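You operate a simulated robot arm through the tools that you are given. There is no shell and no other tool. Be economical: measure what you need, move in short steps, check, and stop when the job is done.

The job below is to be done with a simulated robot arm. You get a single attempt, and the scene is never put back.

TASK
Press the washer sixty lid switch two times. Then put the white adapter from the tester top on the papers. Then take the bottle on the top of the short bench and put it away on the railed end of the trolley top. Then stack the 120 W motor from the top of the long bench on top of the 150 W motor. Then press the washer seventy lid switch three times. Then shut the lower trolley drawer. Then put the manual bag labelled "52" on the trolley top. Then fetch the orange bag from the top of the rod bench and set it on top of the label sheets there. The order counts. Set down upright: adapter, bottle, bag.

It is judged by the outcome, as a careful person would: the job done as asked, and still so three seconds after it is handed in. It fails if anything else is knocked over, pushed out of place, dropped, spilled or broken. Lids that push on must go on centred and level and be pressed home; caps that screw on are set level and turned clockwise until they are tight. Flat cloth is picked up by pressing the open fingertips on it (5 to 10 N) and closing them slowly along it; thin cloth reads only 2 to 8 mm in the jaws.

THE ROBOT
A 6-joint arm with a two-finger parallel gripper on a trunk, on a base that drives. Base frame: it is fixed to the floor where the robot stands at the start and does not move with it; the origin is under the middle of the robot, x ahead of it, y to its left, z up. Readings come in mm, rad, newtons and seconds.
Its first joint turns from -2.897 to 2.897 rad. Places, roughly: adapter [-500, 1000, 1250]; bag [3000, 8000, 750]; bottle (7x7x16 cm) [-3000, 6500, 900]; label sheets (30x17x4 cm) [2800, 8400, 800]; lower trolley drawer [-1600, 3100, 500]; manual bag [-1750, 2500, 750]; motor [-4250, 6000, 750]; papers (20x15x3 cm) [-700, 3000, 700]; railed end of the trolley top [-800, 3000, 700]; trolley top [-1500, 2800, 700]; washer seventy lid switch [-1300, 6700, 1400]; washer sixty lid switch [900, 0, 1400]. Payload 3.91 kg.
The TCP is the grasp point between the finger pads, 30 mm short of the fingertips. In the tool frame z runs along the fingers and y along their closing line. The gripper opens to 110 mm. The fingers are 20 mm wide and 10 mm thick; the gripper's body (48 by 112 mm) begins 55 mm behind the TCP.
Orientation is that of the tool frame in the base frame, as a unit quaternion [x, y, z, w]. With the fingers straight down and closing along the base's y, the tool's x points along the base's -x, its y along +y and its z along -z.

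THE INTERFACE
- The arm moves only by the tool step_arm. Its argument "plan" is a list of rows, each an object (a shift or turn left out is 0, a gripper value left out holds the last) with "dp": the shift along the base's x, y, z in mm, a list of three; "turn": the turn, a rotation vector about the base's x, y, z in rad, a list of three. In form: [{"dp": [tx, ty, tz], "turn": [rx, ry, rz]}, ...]. A call has 1 to 12 rows; each row shifts and turns the commanded pose from where the row before left it. "jaw" is the finger opening in mm, from 0 to 110, set as the call begins (left out, the last holds). A row lasts 0.2 s, in which the tool goes at most 50 mm and 0.15 rad; a call with a longer step from one row to the next is refused whole, and so is a gripper value outside its range. Where a pose cannot be reached the arm comes as near as it can. A force on the tool above 40 N (or 10 N above the force at the start of the call, whichever is more), or a blocked arm, ends the call early, and 0.2 s more pass. The fingers move at their own pace (about 108 mm/s each) and stop on an object; they squeeze with about 44 N. The grip force told is the motor's: it shows also when the fingers shut on nothing. Time passes only in rows, and 0.2 s behind the last, so rows that do not move let the fingers close. The reply holds the time, the measured pose of the TCP, the force on the tool along the base axes, the opening and the grip force, in the units named above and with some noise, with the torque about the TCP (base axes, N m) and any sound that the robot's microphone picked up.
- Cameras (640 x 400 px; columns grow to the right, rows downward): "scene" is now at [325.1, 617.4, 1114.3]; the picture's right is [-0.00, -0.17, -0.99], its down [-0.87, -0.49, 0.08] and it looks along [-0.50, 0.85, -0.15] (base axes); focal length 214 px, centre (320, 200). "wrist" rides on the gripper at [72, 17, -103] in the tool frame; the picture's right is [-0.23, 0.97, 0.00], its down [-0.76, -0.18, -0.62] and it looks along [-0.61, -0.14, 0.78] (tool axes); focal length 222 px, centre (320, 200). There is no depth. A picture from a camera that has moved, and an enlarged one, comes with that camera's place and axes in the base frame and with its lens.
- grab_frame(camera): a new picture of that camera. No time passes.
- roll_base(legs): drives the robot by 1 to 6 legs, each [ahead, left, turn to the left] in mm, mm and rad, along the robot's own axes; the way and the turn of a leg run together, so that a leg with both is an arc; at most 1500 mm and 3.142 rad a leg. The arm and the cameras ride along, it lands a little off, and it stops where it bumps. It gives what a move gives.
- aim_head(pan, tilt): turns the head with the scene camera to pan (to the left, within 1.396 rad either way) and tilt (down, from -0.506 to 1.204), counted from straight ahead of the robot. It gives what a move gives.
- enlarge(camera, box): a new picture of the part [left, top, right, bottom] of that camera's present view, enlarged. No time passes.
- sign_off(): hands the job in; it is judged then, once.

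Go step by step. Nothing tells you exact positions but the pictures and the camera data: compare them with the known pose of the tool, close in by small moves and look again before you grip or let go. The budget is 196 turns and 166 pictures, counting those below and the enlarged ones. Unless the task says otherwise, let go and move clear before handing in, and close with one line.

The tools are called after ">>>" as name(argument=value, ...) on one line, values as JSON. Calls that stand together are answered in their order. step_arm: Moves the arm, as the interface text tells. Its arguments: {"type":"object","properties":{"plan":{"type":"array","items":{"type":"object","properties":{"dp":{"type":"array","items":{"type":"number"}},"turn":{"type":"array","items":{"type":"number"}}}}},"jaw":{"type":"number"}},"required":["plan"]} The other tools are called the same way: roll_base (legs) drives the base; aim_head (pan, tilt) turns the head that bears the scene camera; grab_frame (camera) takes a picture; enlarge (camera, box) takes an enlarged picture of a part of a camera's view; sign_off () hands the job in.

At the start:

```text
t: 0.0
tcp_pos: [264.1, 531.4, 999.4]
tcp_rot: [0.0, 1.0, 0.0, 0.0]
ft_force: [-0.2, -0.4, -0.2]
moment: [0.0, 0.01, 0.04]
finger_gap: 110.1
gripper_force: 0.1
robot x, y, heading: [0.4, -0.2, -0.001]
head pan, tilt: [1.4, 0.522]
```

scene: 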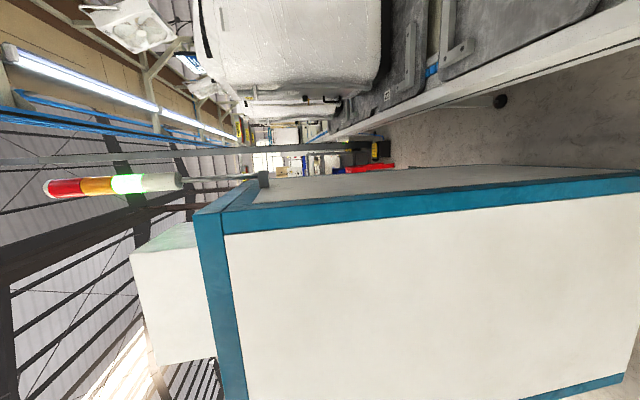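
wrist: 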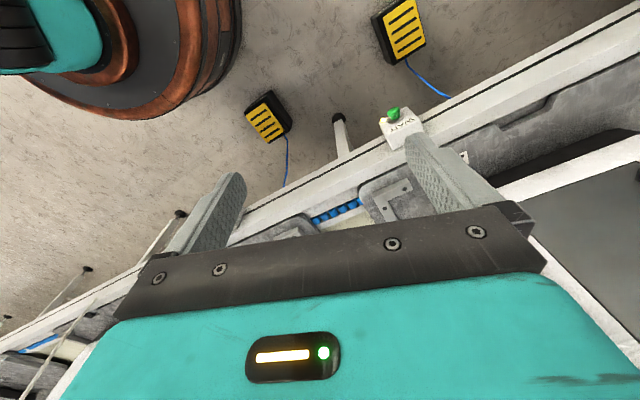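

I see the rolled scene view with a white cabinet and benches beyond. The washer sixty switch should be ahead at about [900, 0, 1400], so I turn the head towards it.

>>> aim_head(pan=0, tilt=0)

>>> grab_frame(camera="scene")

```text
t: 1.5
tcp_pos: [264.5, 530.3, 1000.7]
tcp_rot: [0.001, 1.0, -0.001, 0.0]
ft_force: [-0.5, 0.5, 0.7]
moment: [-0.01, 0.01, -0.02]
finger_gap: 110.0
gripper_force: 0.1
robot x, y, heading: [-1.4, -0.1, -0.003]
head pan, tilt: [0.0, 0.0]
```

```text
163 pictures are left
camera scene: at [373.3, 528.3, 1039.7], right [0.0, -1.0, 0.0], down [-1.0, 0.0, 0.0], along [0.0, 0.0, -1.0], focal length 214 px, centre (320, 200)
```

scene: 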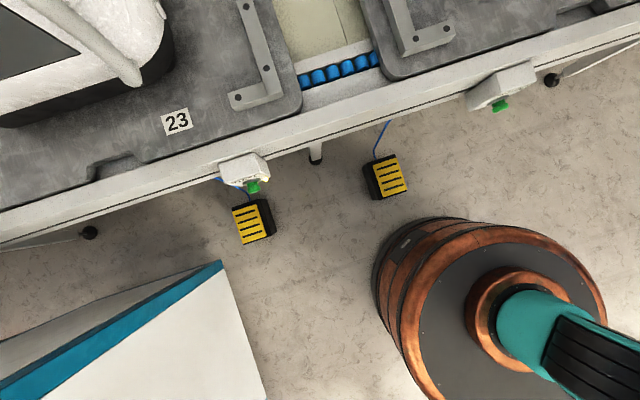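

The scene camera rides on the arm's hand, with its "ahead" along the tool axis. I pitch the tool to point forward (+x) and raise it, which also gives an upright view of the washer.

>>> step_arm(plan=[{"dp": [0, -15, 25], "turn": [0, -0.131, 0]}, {"dp": [0, -15, 25], "turn": [0, -0.131, 0]}, {"dp": [0, -15, 25], "turn": [0, -0.131, 0]}, {"dp": [0, -15, 25], "turn": [0, -0.131, 0]}, {"dp": [0, -15, 25], "turn": [0, -0.131, 0]}, {"dp": [0, -15, 25], "turn": [0, -0.131, 0]}, {"dp": [0, -15, 25], "turn": [0, -0.131, 0]}, {"dp": [0, -15, 25], "turn": [0, -0.131, 0]}, {"dp": [0, -15, 25], "turn": [0, -0.131, 0]}, {"dp": [0, -15, 25], "turn": [0, -0.131, 0]}, {"dp": [0, -15, 25], "turn": [0, -0.131, 0]}, {"dp": [0, -15, 25], "turn": [0, -0.13, 0]}], jaw=0)

>>> grab_frame(camera="scene")

```text
t: 4.1
tcp_pos: [262.9, 350.7, 1300.0]
tcp_rot: [0.0, 0.705, -0.001, 0.709]
ft_force: [1.3, 0.8, 0.6]
moment: [0.04, -0.01, -0.06]
finger_gap: 0.3
gripper_force: 37.3
robot x, y, heading: [-1.2, 0.2, 0.002]
head pan, tilt: [0.0, 0.0]
```

```text
162 pictures are left
camera scene: at [222.5, 349.4, 1410.0], right [0.0, -1.0, 0.0], down [0.0, 0.0, -1.0], along [1.0, 0.0, 0.0], focal length 214 px, centre (320, 200)
```

scene: 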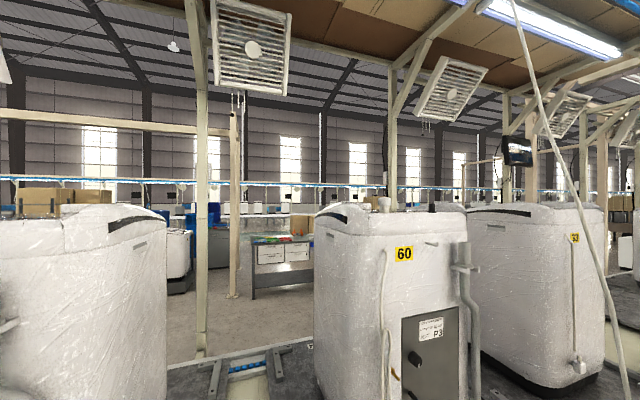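

Washer 60 is in view; I zoom in to find its lid switch.

>>> enlarge(camera="scene", box=[300, 180, 490, 300])

```text
3.33 times, centred on (395, 240) of scene
camera zoom: at [222.5, 349.4, 1410.0], right [0.0, -1.0, 0.0], down [0.0, 0.0, -1.0], along [1.0, 0.0, 0.0], focal length 715 px, centre (70, 67)
```

zoom: 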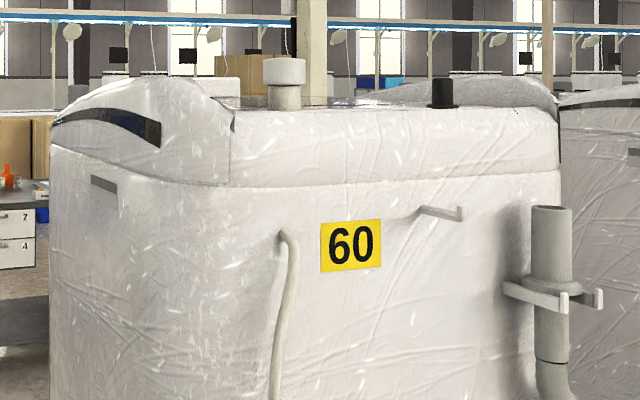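

Candidates stand on the washer's top: a black knob and a white cap. I raise the arm and look from above.

>>> step_arm(plan=[{"dp": [0, -25, 30]}, {"dp": [0, -25, 30]}, {"dp": [0, -25, 30]}, {"dp": [0, -25, 30]}, {"dp": [0, -25, 30]}, {"dp": [0, -25, 30]}, {"dp": [0, -25, 30]}, {"dp": [0, -25, 30]}, {"dp": [0, -25, 30]}, {"dp": [0, -25, 30]}])

>>> aim_head(pan=0, tilt=0.5)

>>> grab_frame(camera="scene")

```text
t: 6.3
tcp_pos: [264.3, 100.7, 1600.9]
tcp_rot: [0.0, 0.707, 0.0, 0.707]
ft_force: [-0.1, 0.4, -0.1]
moment: [-0.05, 0.0, -0.03]
finger_gap: 0.0
gripper_force: 37.1
robot x, y, heading: [-0.4, -3.2, 0.001]
head pan, tilt: [0.0, 0.0]
```

```text
t: 7.3
tcp_pos: [264.2, 100.2, 1599.3]
tcp_rot: [0.0, 0.706, 0.0, 0.708]
ft_force: [1.0, 1.3, 0.7]
moment: [-0.01, -0.02, 0.03]
finger_gap: 0.1
gripper_force: 38.2
robot x, y, heading: [3.9, 1.6, 0.003]
head pan, tilt: [0.0, 0.499]
```

```text
160 pictures are left
camera scene: at [225.2, 98.1, 1664.1], right [0.0, -1.0, 0.0], down [-0.48, 0.0, -0.88], along [0.88, 0.0, -0.48], focal length 214 px, centre (320, 200)
```

scene: 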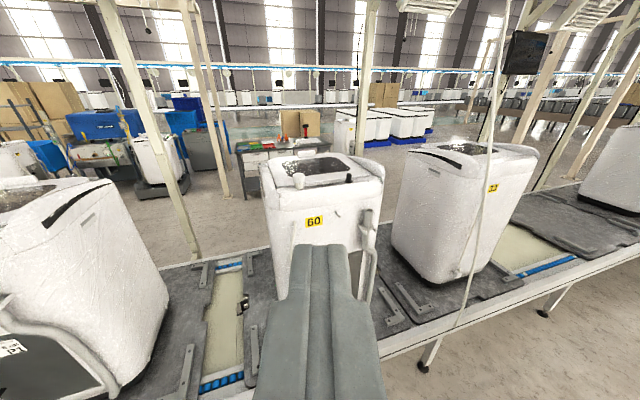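

>>> enlarge(camera="scene", box=[250, 140, 400, 235])

```text
4.21 times, centred on (325, 188) of scene
camera zoom: at [225.2, 98.1, 1664.1], right [0.0, -1.0, 0.0], down [-0.48, 0.0, -0.88], along [0.88, 0.0, -0.48], focal length 903 px, centre (299, 253)
```

zoom: 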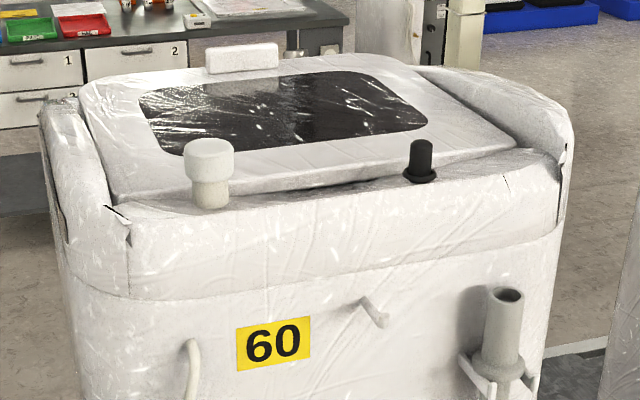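

The black plunger at about [892, 2, 1398] (top) is the lid switch, matching the hint. I turn the tool down with jaws closed and move above it.

>>> step_arm(plan=[{"dp": [35, -8, 0], "turn": [0, 0.131, 0]}, {"dp": [35, -8, 0], "turn": [0, 0.131, 0]}, {"dp": [35, -8, 0], "turn": [0, 0.131, 0]}, {"dp": [35, -8, 0], "turn": [0, 0.131, 0]}, {"dp": [35, -8, 0], "turn": [0, 0.131, 0]}, {"dp": [35, -8, 0], "turn": [0, 0.131, 0]}, {"dp": [35, -8, 0], "turn": [0, 0.131, 0]}, {"dp": [35, -8, 0], "turn": [0, 0.131, 0]}, {"dp": [35, -8, 0], "turn": [0, 0.131, 0]}, {"dp": [35, -8, 0], "turn": [0, 0.131, 0]}, {"dp": [35, -8, 0], "turn": [0, 0.131, 0]}, {"dp": [35, -8, 0], "turn": [0, 0.13, 0]}])

>>> grab_frame(camera="wrist")

```text
t: 9.9
tcp_pos: [621.6, 3.0, 1310.2]
tcp_rot: [0.001, 1.0, 0.0, 0.013]
ft_force: [-1.4, 0.1, 1.0]
moment: [0.02, -0.11, -0.01]
finger_gap: 0.0
gripper_force: 37.5
out of reach, approached as far as the arm can: row 7, 8, 9, 10, 11, 12
robot x, y, heading: [-3.5, -0.7, -0.001]
head pan, tilt: [0.0, 0.499]
```

```text
158 pictures are left
camera wrist: at [546.8, 20.8, 1409.8], right [0.23, 0.97, 0.01], down [0.75, -0.18, 0.64], along [0.63, -0.14, -0.77], focal length 222 px, centre (320, 200)
```

wrist: 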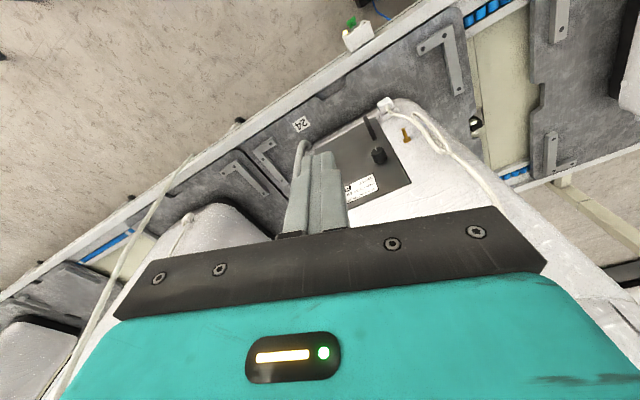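

Straight-down is out of reach that high, so I pitch the tool about 45° forward and press with the fingertip. First back up and pitch.

>>> step_arm(plan=[{"dp": [-10, 0, 25], "turn": [0, -0.131, 0]}, {"dp": [-5, 0, 25], "turn": [0, -0.131, 0]}, {"dp": [0, 0, 25], "turn": [0, -0.131, 0]}, {"dp": [0, 0, 25], "turn": [0, -0.131, 0]}, {"dp": [0, 0, 25], "turn": [0, -0.131, 0]}, {"dp": [0, 0, 25], "turn": [0, -0.131, 0]}, {"dp": [0, 0, 25], "turn": [0, 0, 0]}])

```text
t: 11.5
tcp_pos: [607.3, 4.1, 1485.3]
tcp_rot: [0.0, 0.923, -0.001, 0.385]
ft_force: [-0.1, 0.2, 0.7]
moment: [0.03, -0.01, 0.0]
finger_gap: 0.0
gripper_force: 37.7
robot x, y, heading: [-1.2, 2.9, -0.006]
head pan, tilt: [0.0, 0.499]
```

>>> step_arm(plan=[{"dp": [34, 0, -2]}, {"dp": [34, 0, -2]}, {"dp": [34, 0, -2]}, {"dp": [34, 0, -2]}, {"dp": [34, 0, -2]}, {"dp": [34, 0, 0]}, {"dp": [34, 0, 0]}, {"dp": [33, -2, 0]}])

>>> grab_frame(camera="scene")

```text
t: 13.3
tcp_pos: [843.2, 2.4, 1443.8]
tcp_rot: [0.0, 0.924, -0.001, 0.384]
ft_force: [-0.5, 0.3, 0.7]
moment: [0.0, 0.0, 0.01]
finger_gap: 0.1
gripper_force: 37.0
out of reach, approached as far as the arm can: row 6, 7, 8
robot x, y, heading: [-0.2, -2.3, -0.005]
head pan, tilt: [0.0, 0.499]
```

```text
157 pictures are left
camera scene: at [861.6, -0.2, 1516.0], right [0.0, -1.0, 0.0], down [-0.96, 0.0, -0.28], along [0.28, 0.0, -0.96], focal length 214 px, centre (320, 200)
```

scene: 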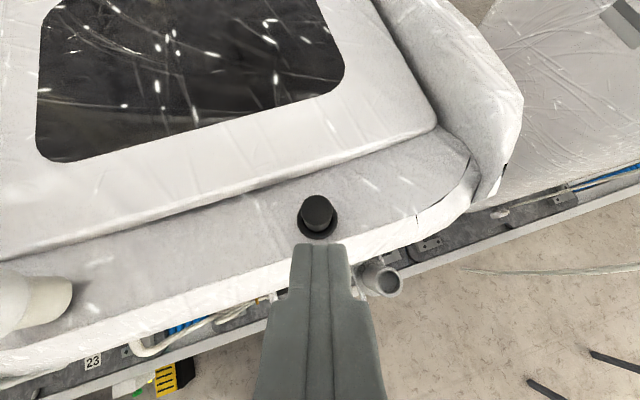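

The black plunger is right ahead of the tip at about x=891, y=0. I drive the base 45 mm ahead for reach.

>>> roll_base(legs=[[45, 0, 0]])

>>> grab_frame(camera="scene")

```text
t: 14.2
tcp_pos: [891.0, 2.2, 1443.6]
tcp_rot: [0.0, 0.923, 0.0, 0.384]
ft_force: [0.4, 0.2, 0.7]
moment: [0.01, 0.0, 0.0]
finger_gap: 0.0
gripper_force: 38.0
robot x, y, heading: [44.6, -4.3, -0.003]
head pan, tilt: [0.0, 0.499]
```

```text
156 pictures are left
camera scene: at [907.2, 0.0, 1515.6], right [0.0, -1.0, 0.0], down [-0.96, 0.0, -0.28], along [0.28, 0.0, -0.96], focal length 214 px, centre (320, 200)
```

scene: 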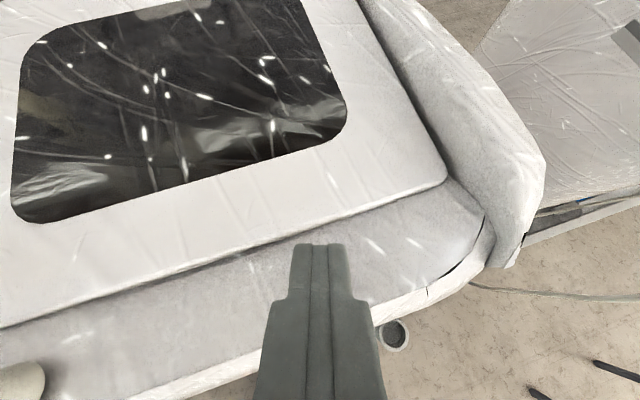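

>>> step_arm(plan=[{"dp": [-13, -2, 0]}, {"dp": [0, 0, -8]}, {"dp": [0, 0, -4]}, {"dp": [0, 0, -3]}, {"dp": [0, 0, -3]}])

>>> grab_frame(camera="wrist")

```text
t: 15.4
tcp_pos: [877.3, -0.3, 1425.3]
tcp_rot: [0.0, 0.923, 0.0, 0.384]
ft_force: [-0.3, -0.7, -0.1]
moment: [0.01, -0.02, 0.02]
finger_gap: 0.0
gripper_force: 38.1
robot x, y, heading: [45.9, -1.3, -0.001]
head pan, tilt: [0.0, 0.499]
```

```text
155 pictures are left
camera wrist: at [752.7, 17.8, 1444.8], right [0.16, 0.97, 0.16], down [0.1, -0.18, 0.98], along [0.98, -0.14, -0.12], focal length 222 px, centre (320, 200)
```

wrist: 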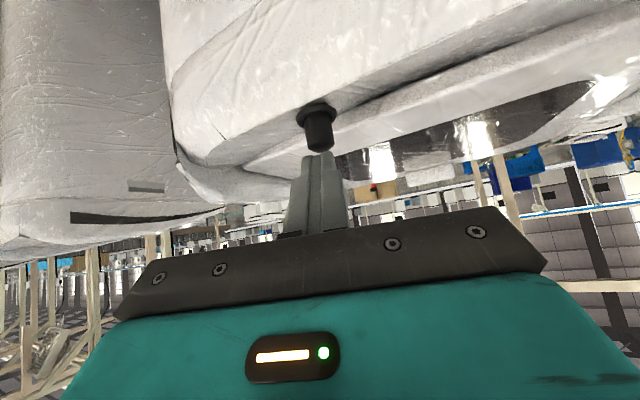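

The fingertip sits right at the plunger top. I press down in small steps.

>>> step_arm(plan=[{"dp": [0, 0, -2]}, {"dp": [0, 0, -2]}, {"dp": [0, 0, -2]}, {"dp": [0, 0, -2]}])

```text
t: 16.4
tcp_pos: [876.8, 0.4, 1416.3]
tcp_rot: [0.0, 0.923, 0.0, 0.384]
ft_force: [-0.6, -0.7, 1.9]
moment: [-0.03, 0.02, -0.01]
finger_gap: 0.1
gripper_force: 38.1
robot x, y, heading: [45.2, 4.3, -0.001]
head pan, tilt: [0.0, 0.499]
```

>>> step_arm(plan=[{"dp": [0, 0, -2]}, {"dp": [0, 0, -2]}])

```text
t: 17.0
tcp_pos: [878.2, 1.5, 1411.8]
tcp_rot: [0.0, 0.924, 0.0, 0.383]
ft_force: [-0.4, 0.2, 2.3]
moment: [0.07, -0.04, 0.0]
finger_gap: 0.0
gripper_force: 37.8
robot x, y, heading: [45.1, -1.5, 0.003]
head pan, tilt: [0.0, 0.499]
heard: click
```

One click heard. I release fully, then press again to the same depth.

>>> step_arm(plan=[{"dp": [0, 0, 6]}, {"dp": [0, 0, 7]}, {"dp": [0, 0, 7]}, {"dp": [0, 0, 0]}])

>>> step_arm(plan=[{"dp": [0, 0, -7]}, {"dp": [0, 0, -4]}, {"dp": [0, 0, -3]}, {"dp": [0, 0, -3]}, {"dp": [0, 0, -2]}, {"dp": [0, 0, -2]}])

```text
t: 18.0
tcp_pos: [876.1, 2.1, 1432.2]
tcp_rot: [0.0, 0.924, -0.001, 0.382]
ft_force: [0.5, -0.8, 0.0]
moment: [0.0, 0.01, 0.0]
finger_gap: 0.0
gripper_force: 37.7
robot x, y, heading: [43.7, 0.0, 0.0]
head pan, tilt: [0.0, 0.499]
```

```text
t: 19.4
tcp_pos: [876.1, 1.0, 1411.9]
tcp_rot: [-0.001, 0.923, 0.0, 0.384]
ft_force: [0.8, -1.5, 3.6]
moment: [0.01, -0.08, -0.02]
finger_gap: 0.0
gripper_force: 38.3
robot x, y, heading: [40.3, -0.6, 0.001]
head pan, tilt: [0.0, 0.499]
heard: click
```

Both presses clicked. I retract, levelling the tool, before turning towards the tester.

>>> step_arm(plan=[{"dp": [0, 0, 40]}, {"dp": [-48, 0, 8], "turn": [0, -0.071, 0]}, {"dp": [-48, 0, 8], "turn": [0, -0.071, 0]}, {"dp": [-48, 0, 8], "turn": [0, -0.071, 0]}, {"dp": [-48, 0, 8], "turn": [0, -0.071, 0]}, {"dp": [-48, 0, 8], "turn": [0, -0.071, 0]}, {"dp": [-48, 0, 8], "turn": [0, -0.071, 0]}, {"dp": [-48, 0, 8], "turn": [0, -0.071, 0]}, {"dp": [-48, 0, 8], "turn": [0, -0.071, 0]}, {"dp": [-48, 0, 8], "turn": [0, -0.071, 0]}, {"dp": [-48, 0, 8], "turn": [0, -0.071, 0]}, {"dp": [-48, 0, 8], "turn": [0, -0.071, 0]}])

>>> aim_head(pan=1.39, tilt=0.3)

>>> grab_frame(camera="scene")

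```text
t: 22.0
tcp_pos: [347.1, 1.2, 1541.0]
tcp_rot: [0.0, 0.709, 0.0, 0.706]
ft_force: [1.2, 0.3, -0.6]
moment: [0.01, -0.05, 0.03]
finger_gap: 0.0
gripper_force: 37.9
robot x, y, heading: [42.9, -1.6, 0.0]
head pan, tilt: [0.0, 0.499]
```

```text
t: 23.5
tcp_pos: [349.3, -0.9, 1541.1]
tcp_rot: [0.001, 0.708, -0.001, 0.706]
ft_force: [0.8, 0.3, -0.1]
moment: [0.0, -0.02, -0.01]
finger_gap: 0.0
gripper_force: 37.6
robot x, y, heading: [43.8, -1.0, 0.001]
head pan, tilt: [1.389, 0.3]
```

```text
154 pictures are left
camera scene: at [234.5, 88.9, 1623.7], right [0.98, -0.18, 0.0], down [-0.06, -0.29, -0.95], along [0.17, 0.94, -0.3], focal length 214 px, centre (320, 200)
```

scene: 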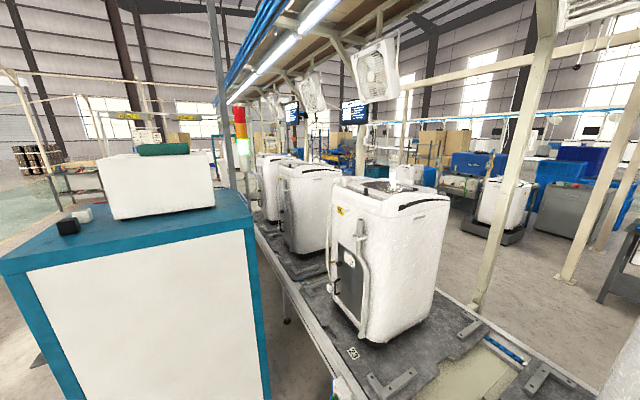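

The tester is the teal-edged cabinet; on its top at left stand a black and a white small thing. I zoom.

>>> enlarge(camera="scene", box=[40, 180, 140, 245])

>>> enlarge(camera="scene", box=[0, 80, 256, 240])

```text
6.15 times, centred on (90, 212) of scene
camera zoom: at [234.5, 88.9, 1623.7], right [0.98, -0.18, 0.0], down [-0.06, -0.29, -0.95], along [0.17, 0.94, -0.3], focal length 1320 px, centre (1735, 123)
```

zoom: 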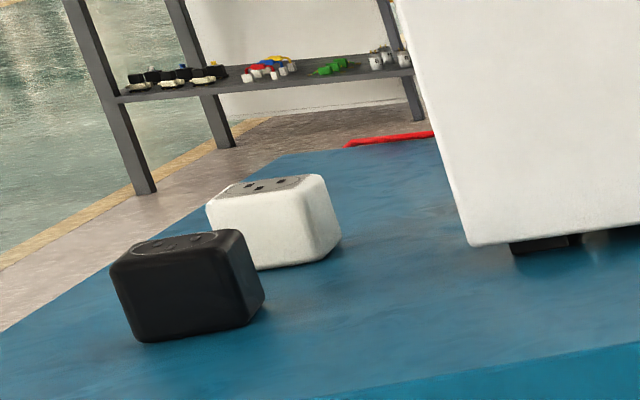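

```text
2.50 times, centred on (128, 160) of scene
camera zoom: at [234.5, 88.9, 1623.7], right [0.98, -0.18, 0.0], down [-0.06, -0.29, -0.95], along [0.17, 0.94, -0.3], focal length 536 px, centre (800, 300)
```

zoom: 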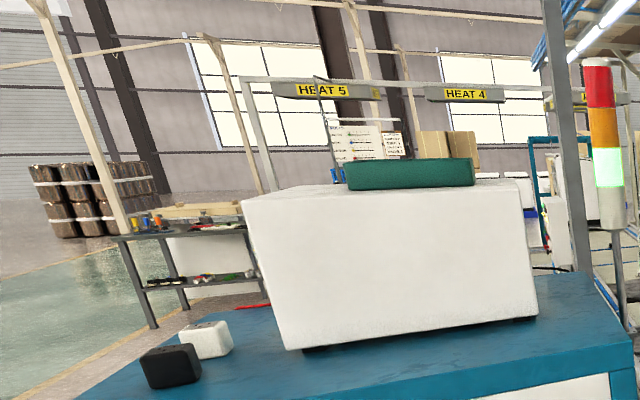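

White adapter sits behind a black one, left of the white box. I turn the base left to face it (the arm is tucked in), and look.

>>> roll_base(legs=[[0, 0, 2.05]])

>>> aim_head(pan=0, tilt=0.45)

>>> grab_frame(camera="scene")

```text
t: 28.8
tcp_pos: [-95.9, 269.2, 1541.2]
tcp_rot: [0.606, -0.366, -0.604, -0.365]
ft_force: [0.1, 0.4, -1.0]
moment: [0.03, 0.0, -0.04]
finger_gap: 0.0
gripper_force: 38.1
robot x, y, heading: [45.0, 4.5, 2.054]
head pan, tilt: [1.389, 0.3]
```

```text
t: 30.3
tcp_pos: [-95.7, 267.0, 1540.6]
tcp_rot: [0.607, -0.366, -0.604, -0.365]
ft_force: [0.0, -0.1, 0.1]
moment: [-0.02, -0.01, 0.04]
finger_gap: 0.0
gripper_force: 37.8
robot x, y, heading: [44.5, 1.0, 2.058]
head pan, tilt: [0.0, 0.45]
```

```text
151 pictures are left
camera scene: at [-79.0, 231.9, 1609.6], right [0.88, 0.47, 0.0], down [0.2, -0.39, -0.9], along [-0.42, 0.79, -0.44], focal length 214 px, centre (320, 200)
```

scene: 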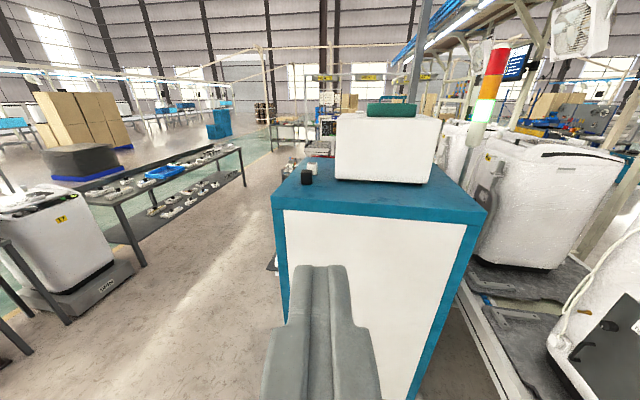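

>>> enlarge(camera="scene", box=[260, 140, 360, 205])

```text
6.15 times, centred on (310, 172) of scene
camera zoom: at [-79.0, 231.9, 1609.6], right [0.88, 0.47, 0.0], down [0.2, -0.39, -0.9], along [-0.42, 0.79, -0.44], focal length 1320 px, centre (382, 369)
```

zoom: 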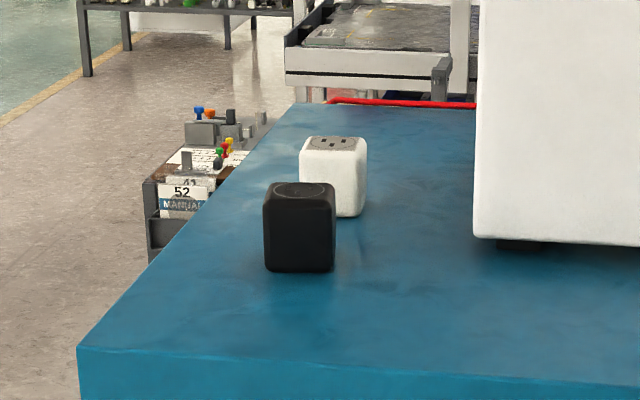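

White adapter triangulates to about [-535, 1030, 1290 base]; the tester's left edge runs along the open aisle. I drive round to the tester's left side and face the adapter.

>>> roll_base(legs=[[0, 650, 0], [1280, 0, 0], [0, 0, -1.743]])

>>> grab_frame(camera="scene")

```text
t: 44.3
tcp_pos: [-843.6, 924.4, 1540.5]
tcp_rot: [-0.102, 0.701, 0.101, 0.699]
ft_force: [-0.4, -0.7, -0.7]
moment: [0.01, 0.0, 0.02]
finger_gap: 0.0
gripper_force: 37.7
robot x, y, heading: [-1134.9, 842.0, 0.285]
head pan, tilt: [0.0, 0.45]
```

```text
149 pictures are left
camera scene: at [-880.2, 911.2, 1609.6], right [0.28, -0.96, 0.0], down [-0.42, -0.12, -0.9], along [0.86, 0.25, -0.44], focal length 214 px, centre (320, 200)
```

scene: 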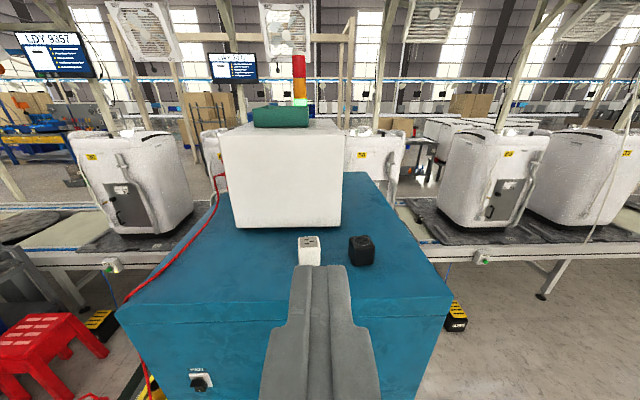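

>>> enlarge(camera="scene", box=[265, 215, 395, 295])

```text
4.92 times, centred on (330, 255) of scene
camera zoom: at [-880.2, 911.2, 1609.6], right [0.28, -0.96, 0.0], down [-0.42, -0.12, -0.9], along [0.86, 0.25, -0.44], focal length 1056 px, centre (271, -71)
```

zoom: 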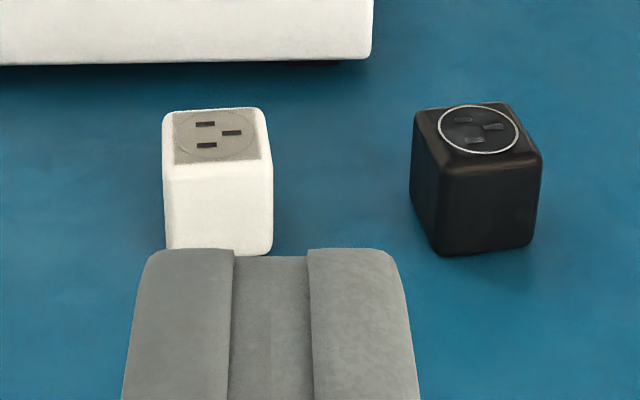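

White adapter is a ~46 mm cube centred near [-535, 1034], top about 1336, 59 mm clear of the black one. I pitch the tool 45° down and move above it with jaws open.

>>> step_arm(plan=[{"dp": [36, 13, -14], "turn": [-0.0276, 0.0943, 0]}, {"dp": [36, 13, -14], "turn": [-0.0276, 0.0943, 0]}, {"dp": [36, 13, -14], "turn": [-0.0276, 0.0943, 0]}, {"dp": [36, 13, -14], "turn": [-0.0276, 0.0943, 0]}, {"dp": [36, 13, -14], "turn": [-0.0276, 0.0943, 0]}, {"dp": [36, 13, -14], "turn": [-0.0276, 0.0943, 0]}, {"dp": [36, 13, -14], "turn": [-0.0276, 0.0943, 0]}, {"dp": [36, 13, -14], "turn": [-0.0276, 0.0943, 0]}], jaw=90)

>>> grab_frame(camera="scene")

>>> grab_frame(camera="wrist")

```text
t: 46.1
tcp_pos: [-556.0, 1028.7, 1429.2]
tcp_rot: [-0.131, 0.915, 0.055, 0.378]
ft_force: [-1.1, 0.1, 0.9]
moment: [0.02, -0.06, 0.0]
finger_gap: 89.8
gripper_force: 0.0
robot x, y, heading: [-1134.1, 839.8, 0.287]
head pan, tilt: [0.0, 0.45]
```

```text
147 pictures are left
camera scene: at [-536.0, 1032.2, 1504.4], right [0.28, -0.96, 0.0], down [-0.91, -0.27, -0.33], along [0.31, 0.09, -0.94], focal length 214 px, centre (320, 200)
```

scene: 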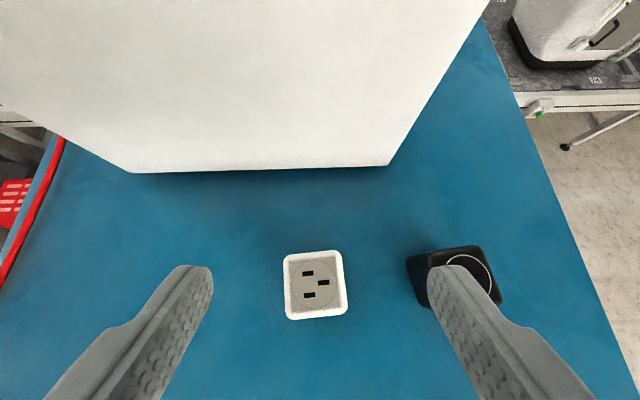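

```text
146 pictures are left
camera wrist: at [-680.1, 1010.1, 1450.0], right [-0.12, 0.98, 0.16], down [0.15, -0.14, 0.98], along [0.98, 0.14, -0.13], focal length 222 px, centre (320, 200)
```

wrist: 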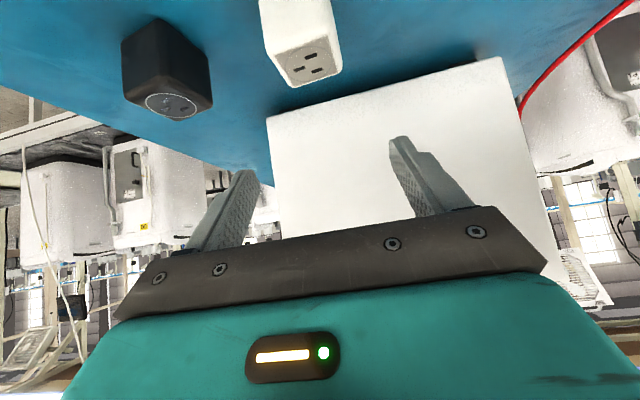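

Adapter's top centre refined to [-545, 1034]. I narrow the jaws to 76, centre, and descend straight.

>>> step_arm(plan=[{"dp": [12, 5, 0]}, {"dp": [0, 0, -25]}, {"dp": [0, 0, -25]}, {"dp": [0, 0, -20]}, {"dp": [0, 0, -15]}, {"dp": [0, 0, -10]}, {"dp": [0, 0, -8]}], jaw=76)

>>> grab_frame(camera="wrist")

>>> grab_frame(camera="scene")

```text
t: 47.7
tcp_pos: [-542.0, 1034.8, 1325.6]
tcp_rot: [-0.131, 0.915, 0.054, 0.377]
ft_force: [-0.1, 0.7, 0.8]
moment: [-0.03, 0.02, -0.03]
finger_gap: 76.0
gripper_force: 0.0
robot x, y, heading: [-1130.2, 839.3, 0.285]
head pan, tilt: [0.0, 0.45]
```

```text
145 pictures are left
camera wrist: at [-667.2, 1015.8, 1346.6], right [-0.12, 0.98, 0.16], down [0.15, -0.14, 0.98], along [0.98, 0.14, -0.13], focal length 222 px, centre (320, 200)
```

wrist: 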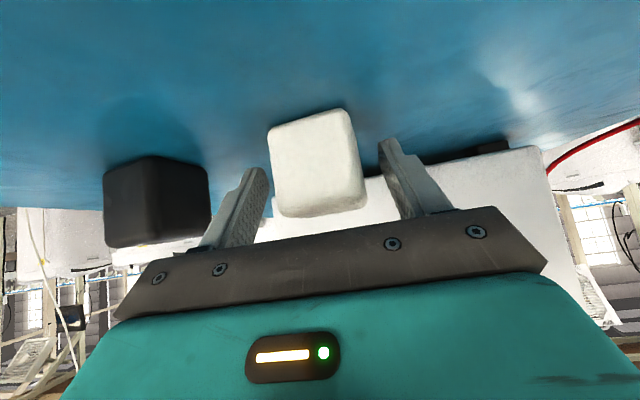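

```text
144 pictures are left
camera scene: at [-523.1, 1037.9, 1400.9], right [0.28, -0.96, 0.0], down [-0.91, -0.27, -0.33], along [0.31, 0.09, -0.95], focal length 214 px, centre (320, 200)
```

scene: 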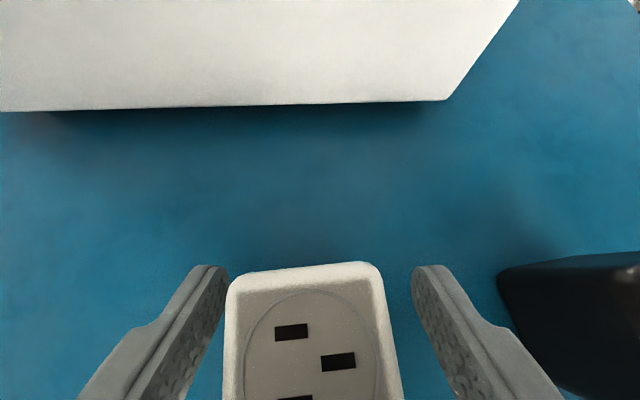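

Adapter is between the fingers. I lower slightly and close.

>>> step_arm(plan=[{"dp": [-1, 3, -4]}, {"dp": [0, 0, 0]}])

>>> step_arm(plan=[{"dp": [0, 0, 0]}, {"dp": [0, 0, 0]}, {"dp": [0, 0, 0]}], jaw=35)

>>> step_arm(plan=[{"dp": [0, 0, 10]}, {"dp": [0, 0, 20]}, {"dp": [0, 0, 30]}, {"dp": [0, 0, 40]}, {"dp": [0, 0, 40]}])

>>> grab_frame(camera="wrist")

```text
t: 48.3
tcp_pos: [-543.5, 1036.9, 1323.0]
tcp_rot: [-0.131, 0.915, 0.054, 0.377]
ft_force: [-0.5, 0.0, 0.1]
moment: [-0.01, 0.03, 0.02]
finger_gap: 76.0
gripper_force: 0.1
robot x, y, heading: [-1131.8, 837.5, 0.285]
head pan, tilt: [0.0, 0.45]
```

```text
t: 49.1
tcp_pos: [-542.9, 1035.7, 1320.9]
tcp_rot: [-0.131, 0.915, 0.054, 0.377]
ft_force: [-0.1, -0.3, 1.9]
moment: [-0.06, -0.02, -0.03]
finger_gap: 44.6
gripper_force: 43.9
robot x, y, heading: [-1134.7, 837.4, 0.281]
head pan, tilt: [0.0, 0.45]
```

```text
t: 50.3
tcp_pos: [-543.9, 1035.9, 1460.4]
tcp_rot: [-0.132, 0.915, 0.055, 0.377]
ft_force: [-0.3, -0.4, 0.4]
moment: [0.03, -0.01, 0.02]
finger_gap: 34.9
gripper_force: 0.0
robot x, y, heading: [-1132.9, 840.9, 0.286]
head pan, tilt: [0.0, 0.45]
```

```text
143 pictures are left
camera wrist: at [-667.9, 1017.4, 1482.1], right [-0.12, 0.98, 0.16], down [0.15, -0.14, 0.98], along [0.98, 0.14, -0.13], focal length 222 px, centre (320, 200)
```

wrist: 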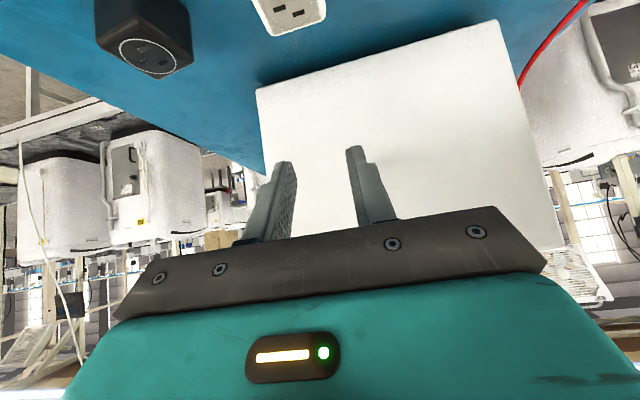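

The adapter slipped out of the grip while lifting. I look at where it stands now.

>>> grab_frame(camera="scene")

>>> enlarge(camera="scene", box=[240, 240, 400, 340])

```text
142 pictures are left
camera scene: at [-523.7, 1039.5, 1536.2], right [0.28, -0.96, 0.0], down [-0.91, -0.27, -0.33], along [0.31, 0.09, -0.95], focal length 214 px, centre (320, 200)
```

scene: 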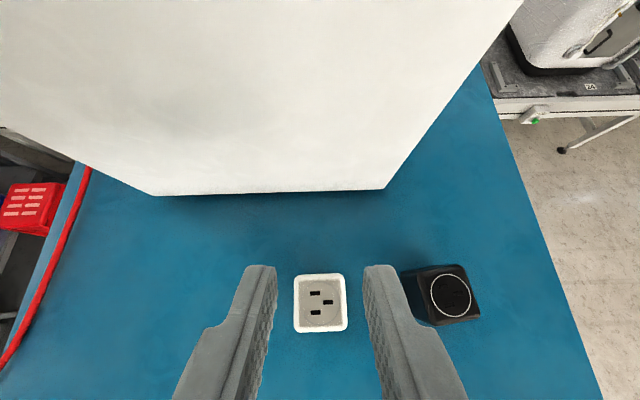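

```text
4.00 times, centred on (320, 290) of scene
camera zoom: at [-523.7, 1039.5, 1536.2], right [0.28, -0.96, 0.0], down [-0.91, -0.27, -0.33], along [0.31, 0.09, -0.95], focal length 858 px, centre (320, -160)
```

zoom: 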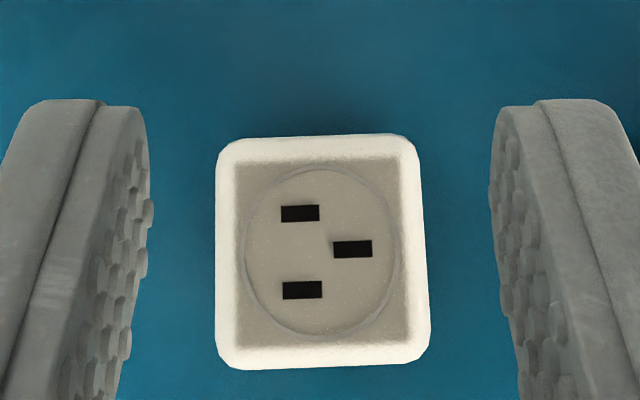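

Still upright and well aligned. I go back deeper, feeling for the table, and will close fully.

>>> step_arm(plan=[{"dp": [-1, -3, 0]}, {"dp": [0, 0, -40]}, {"dp": [0, 0, -40]}, {"dp": [0, 0, -30]}, {"dp": [0, 0, -20]}, {"dp": [0, 0, -7]}, {"dp": [0, 0, -3]}, {"dp": [0, 0, -3]}], jaw=76)

>>> enlarge(camera="wrist", box=[200, 90, 460, 252])

```text
t: 52.1
tcp_pos: [-544.6, 1033.1, 1319.3]
tcp_rot: [-0.131, 0.915, 0.054, 0.377]
ft_force: [0.6, -0.4, 0.7]
moment: [0.01, -0.01, 0.01]
finger_gap: 75.7
gripper_force: 0.1
robot x, y, heading: [-1136.0, 839.5, 0.289]
head pan, tilt: [0.0, 0.45]
```

```text
2.46 times, centred on (330, 171) of wrist
camera zoom: at [-669.0, 1015.0, 1340.1], right [-0.12, 0.98, 0.16], down [0.15, -0.14, 0.98], along [0.98, 0.14, -0.13], focal length 547 px, centre (295, 271)
```

zoom: 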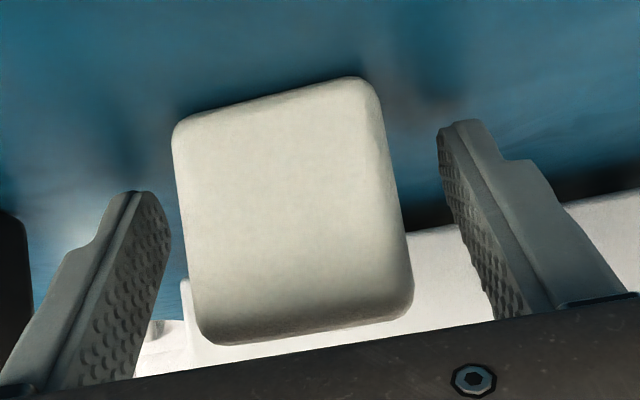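

>>> step_arm(plan=[{"dp": [0, 0, -3]}, {"dp": [0, 0, -3]}, {"dp": [0, 0, -2]}, {"dp": [0, 0, -2]}])

>>> enlarge(camera="wrist", box=[200, 90, 460, 252])

```text
t: 52.7
tcp_pos: [-544.9, 1034.0, 1319.5]
tcp_rot: [-0.132, 0.914, 0.055, 0.381]
ft_force: [-0.4, -0.6, 2.3]
moment: [-0.12, -0.1, 0.03]
finger_gap: 75.8
gripper_force: 0.1
robot x, y, heading: [-1132.9, 839.1, 0.29]
head pan, tilt: [0.0, 0.45]
stopped in row 2: the force on the tool passed its limit at 46 N (the readings are from after the stop); the commanded pose is now the measured one
```

```text
2.46 times, centred on (330, 171) of wrist
camera zoom: at [-669.4, 1014.8, 1338.2], right [-0.12, 0.98, 0.16], down [0.14, -0.14, 0.98], along [0.98, 0.14, -0.12], focal length 547 px, centre (295, 271)
```

zoom: 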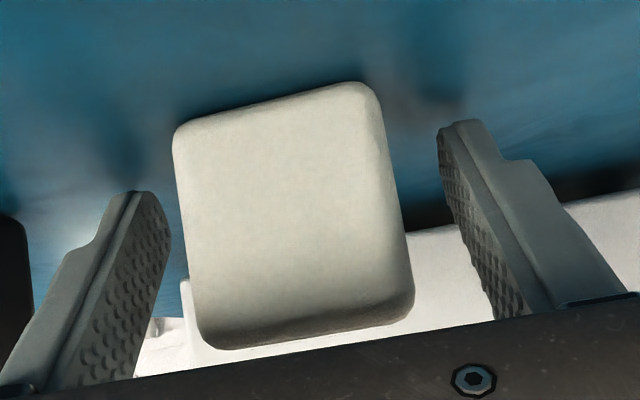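

Tips touch the table at this height, so the grip is as deep as possible. I raise 2 mm, close fully and lift slowly.

>>> step_arm(plan=[{"dp": [0, 0, 2]}, {"dp": [0, 0, 0]}, {"dp": [0, 0, 0]}, {"dp": [0, 0, 0]}, {"dp": [0, 0, 0]}], jaw=0)

>>> step_arm(plan=[{"dp": [0, 0, 2]}, {"dp": [0, 0, 4]}, {"dp": [0, 0, 6]}])

>>> enlarge(camera="wrist", box=[200, 90, 460, 252])

```text
t: 53.9
tcp_pos: [-545.4, 1032.5, 1319.4]
tcp_rot: [-0.132, 0.913, 0.055, 0.381]
ft_force: [0.2, 0.2, 0.6]
moment: [-0.01, 0.03, 0.01]
finger_gap: 44.1
gripper_force: 43.4
robot x, y, heading: [-1135.0, 839.0, 0.288]
head pan, tilt: [0.0, 0.45]
```

```text
t: 54.7
tcp_pos: [-545.2, 1034.1, 1329.8]
tcp_rot: [-0.132, 0.913, 0.056, 0.381]
ft_force: [-0.1, 0.6, -1.5]
moment: [0.04, 0.01, 0.01]
finger_gap: 44.3
gripper_force: 45.0
robot x, y, heading: [-1133.7, 840.2, 0.285]
head pan, tilt: [0.0, 0.45]
```

```text
2.46 times, centred on (330, 171) of wrist
camera zoom: at [-669.7, 1014.7, 1351.5], right [-0.12, 0.98, 0.16], down [0.14, -0.14, 0.98], along [0.98, 0.14, -0.12], focal length 547 px, centre (295, 271)
```

zoom: 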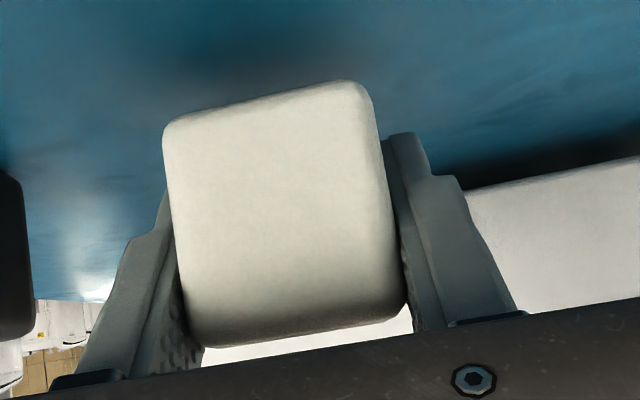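

It is held now. I lift gently and check.

>>> step_arm(plan=[{"dp": [0, 0, 8]}, {"dp": [0, 0, 10]}, {"dp": [0, 0, 12]}, {"dp": [0, 0, 12]}, {"dp": [0, 0, 12]}, {"dp": [0, 0, 12]}, {"dp": [0, 0, 12]}, {"dp": [0, 0, 12]}, {"dp": [0, 0, 12]}])

>>> enlarge(camera="wrist", box=[200, 90, 460, 252])

```text
t: 56.7
tcp_pos: [-544.6, 1033.9, 1433.7]
tcp_rot: [-0.132, 0.913, 0.056, 0.381]
ft_force: [-0.9, 0.2, -1.4]
moment: [-0.03, 0.0, -0.04]
finger_gap: 44.6
gripper_force: 44.4
robot x, y, heading: [-1131.6, 840.4, 0.285]
head pan, tilt: [0.0, 0.45]
```

```text
2.46 times, centred on (330, 171) of wrist
camera zoom: at [-669.0, 1015.2, 1454.0], right [-0.12, 0.98, 0.16], down [0.14, -0.14, 0.98], along [0.98, 0.14, -0.12], focal length 547 px, centre (295, 271)
```

zoom: 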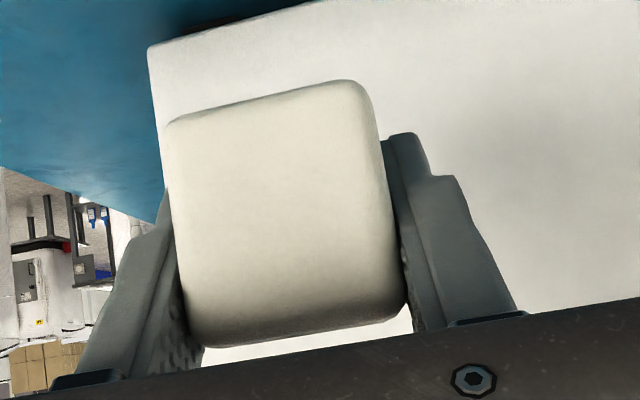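

Held firmly. I retract the arm towards the body, turn up the aisle and look at the trolley and papers.

>>> step_arm(plan=[{"dp": [-32, -9.5, 3]}, {"dp": [-32, -9.5, 3]}, {"dp": [-32, -9.5, 3]}, {"dp": [-32, -9.5, 3]}, {"dp": [-32, -9.5, 3]}, {"dp": [-32, -9.5, 3]}, {"dp": [-32, -9.5, 3]}, {"dp": [-32, -9.5, 3]}])

>>> roll_base(legs=[[-150, 0, 0], [0, 0, 1.5], [300, 0, 0]])

>>> aim_head(pan=0, tilt=-0.35)

>>> grab_frame(camera="scene")

```text
t: 58.5
tcp_pos: [-802.6, 957.8, 1458.9]
tcp_rot: [-0.132, 0.914, 0.055, 0.381]
ft_force: [0.7, -0.9, -1.6]
moment: [-0.06, 0.03, 0.02]
finger_gap: 44.5
gripper_force: 44.1
robot x, y, heading: [-1131.9, 840.9, 0.283]
head pan, tilt: [0.0, 0.45]
```

```text
t: 65.1
tcp_pos: [-1427.5, 1426.6, 1459.6]
tcp_rot: [0.716, -0.582, -0.3, -0.243]
ft_force: [-0.9, 0.0, -0.4]
moment: [0.01, 0.01, 0.0]
finger_gap: 44.5
gripper_force: 43.8
robot x, y, heading: [-1334.0, 1087.8, 1.776]
head pan, tilt: [0.0, 0.45]
```

```text
t: 66.2
tcp_pos: [-1428.0, 1426.9, 1459.1]
tcp_rot: [0.716, -0.582, -0.299, -0.243]
ft_force: [0.5, 0.0, -1.1]
moment: [0.02, 0.0, -0.02]
finger_gap: 44.4
gripper_force: 44.2
robot x, y, heading: [-1338.8, 1085.6, 1.776]
head pan, tilt: [0.0, -0.351]
```

```text
136 pictures are left
camera scene: at [-1440.6, 1482.4, 1596.2], right [0.98, 0.2, 0.0], down [0.08, -0.41, -0.91], along [-0.18, 0.89, -0.42], focal length 214 px, centre (320, 200)
```

scene: 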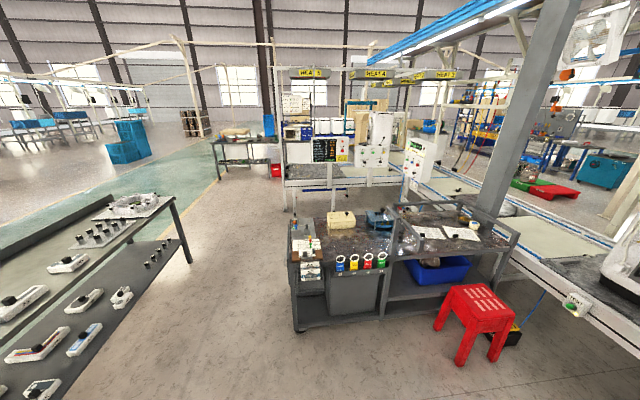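

>>> enlarge(camera="scene", box=[280, 190, 400, 310])

>>> enlarge(camera="scene", box=[360, 190, 520, 290])

```text
3.33 times, centred on (340, 250) of scene
camera zoom: at [-1440.6, 1482.4, 1596.2], right [0.98, 0.2, 0.0], down [0.08, -0.41, -0.91], along [-0.18, 0.89, -0.42], focal length 715 px, centre (253, 33)
```

zoom: 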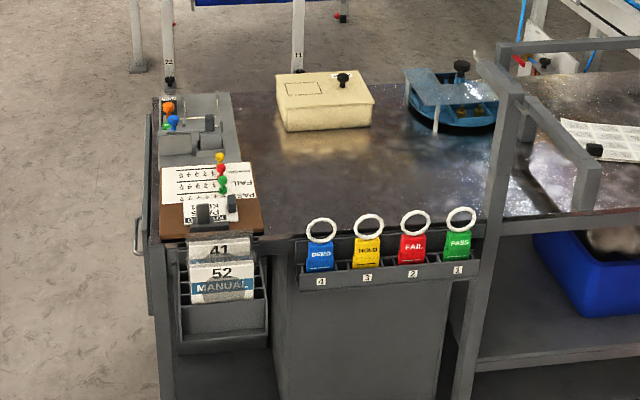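

```text
4.00 times, centred on (440, 240) of scene
camera zoom: at [-1440.6, 1482.4, 1596.2], right [0.98, 0.2, 0.0], down [0.08, -0.41, -0.91], along [-0.18, 0.89, -0.42], focal length 858 px, centre (-160, 40)
```

zoom: 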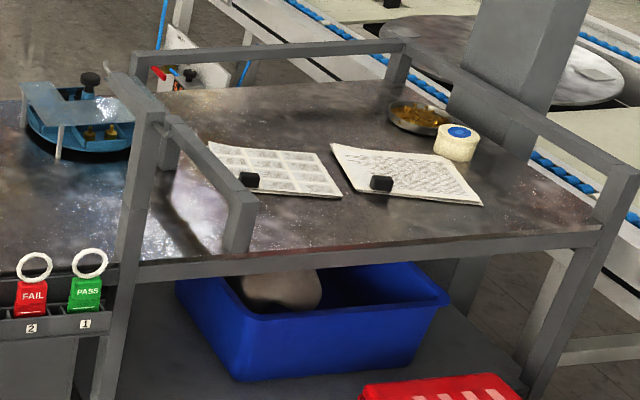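

The trolley: railed end at right with papers at about [-697, 2973] (right sheet with a black weight). I drive to in front of the trolley, left of the red stool, and face the papers.

>>> roll_base(legs=[[1060, -417, 0], [0, 0, -0.776]])

>>> aim_head(pan=0, tilt=0)

>>> grab_frame(camera="scene")

```text
t: 74.0
tcp_pos: [-963.5, 2503.9, 1458.8]
tcp_rot: [-0.444, 0.809, 0.186, 0.338]
ft_force: [0.5, -0.3, -0.7]
moment: [0.04, 0.01, 0.02]
finger_gap: 44.3
gripper_force: 44.2
robot x, y, heading: [-1137.4, 2199.3, 1.003]
head pan, tilt: [0.0, -0.351]
```

```text
t: 74.9
tcp_pos: [-963.7, 2502.8, 1459.4]
tcp_rot: [-0.443, 0.81, 0.185, 0.337]
ft_force: [0.3, 0.3, -1.2]
moment: [0.0, -0.01, 0.03]
finger_gap: 44.4
gripper_force: 43.9
robot x, y, heading: [-1136.4, 2196.4, 1.003]
head pan, tilt: [0.0, 0.0]
```

```text
133 pictures are left
camera scene: at [-938.1, 2543.2, 1565.5], right [0.84, -0.54, 0.0], down [-0.38, -0.59, -0.71], along [0.38, 0.6, -0.7], focal length 214 px, centre (320, 200)
```

scene: 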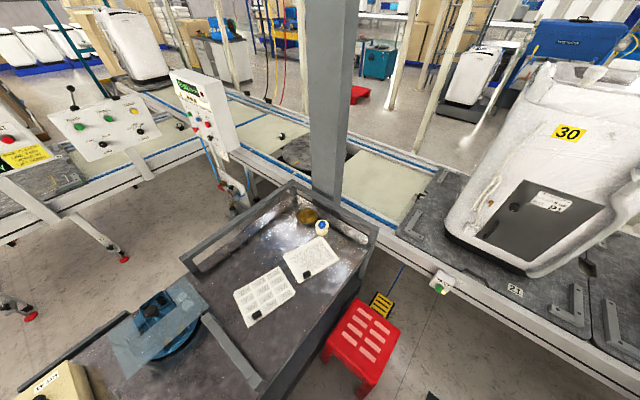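

>>> enlarge(camera="scene", box=[220, 190, 380, 330])

```text
2.86 times, centred on (300, 260) of scene
camera zoom: at [-938.1, 2543.2, 1565.5], right [0.84, -0.54, 0.0], down [-0.38, -0.59, -0.71], along [0.38, 0.6, -0.7], focal length 613 px, centre (377, 29)
```

zoom: 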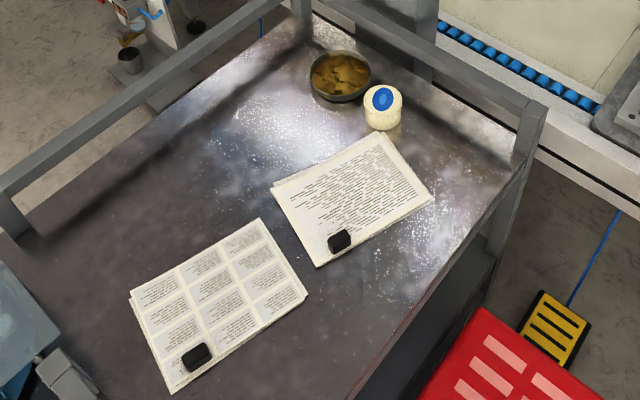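

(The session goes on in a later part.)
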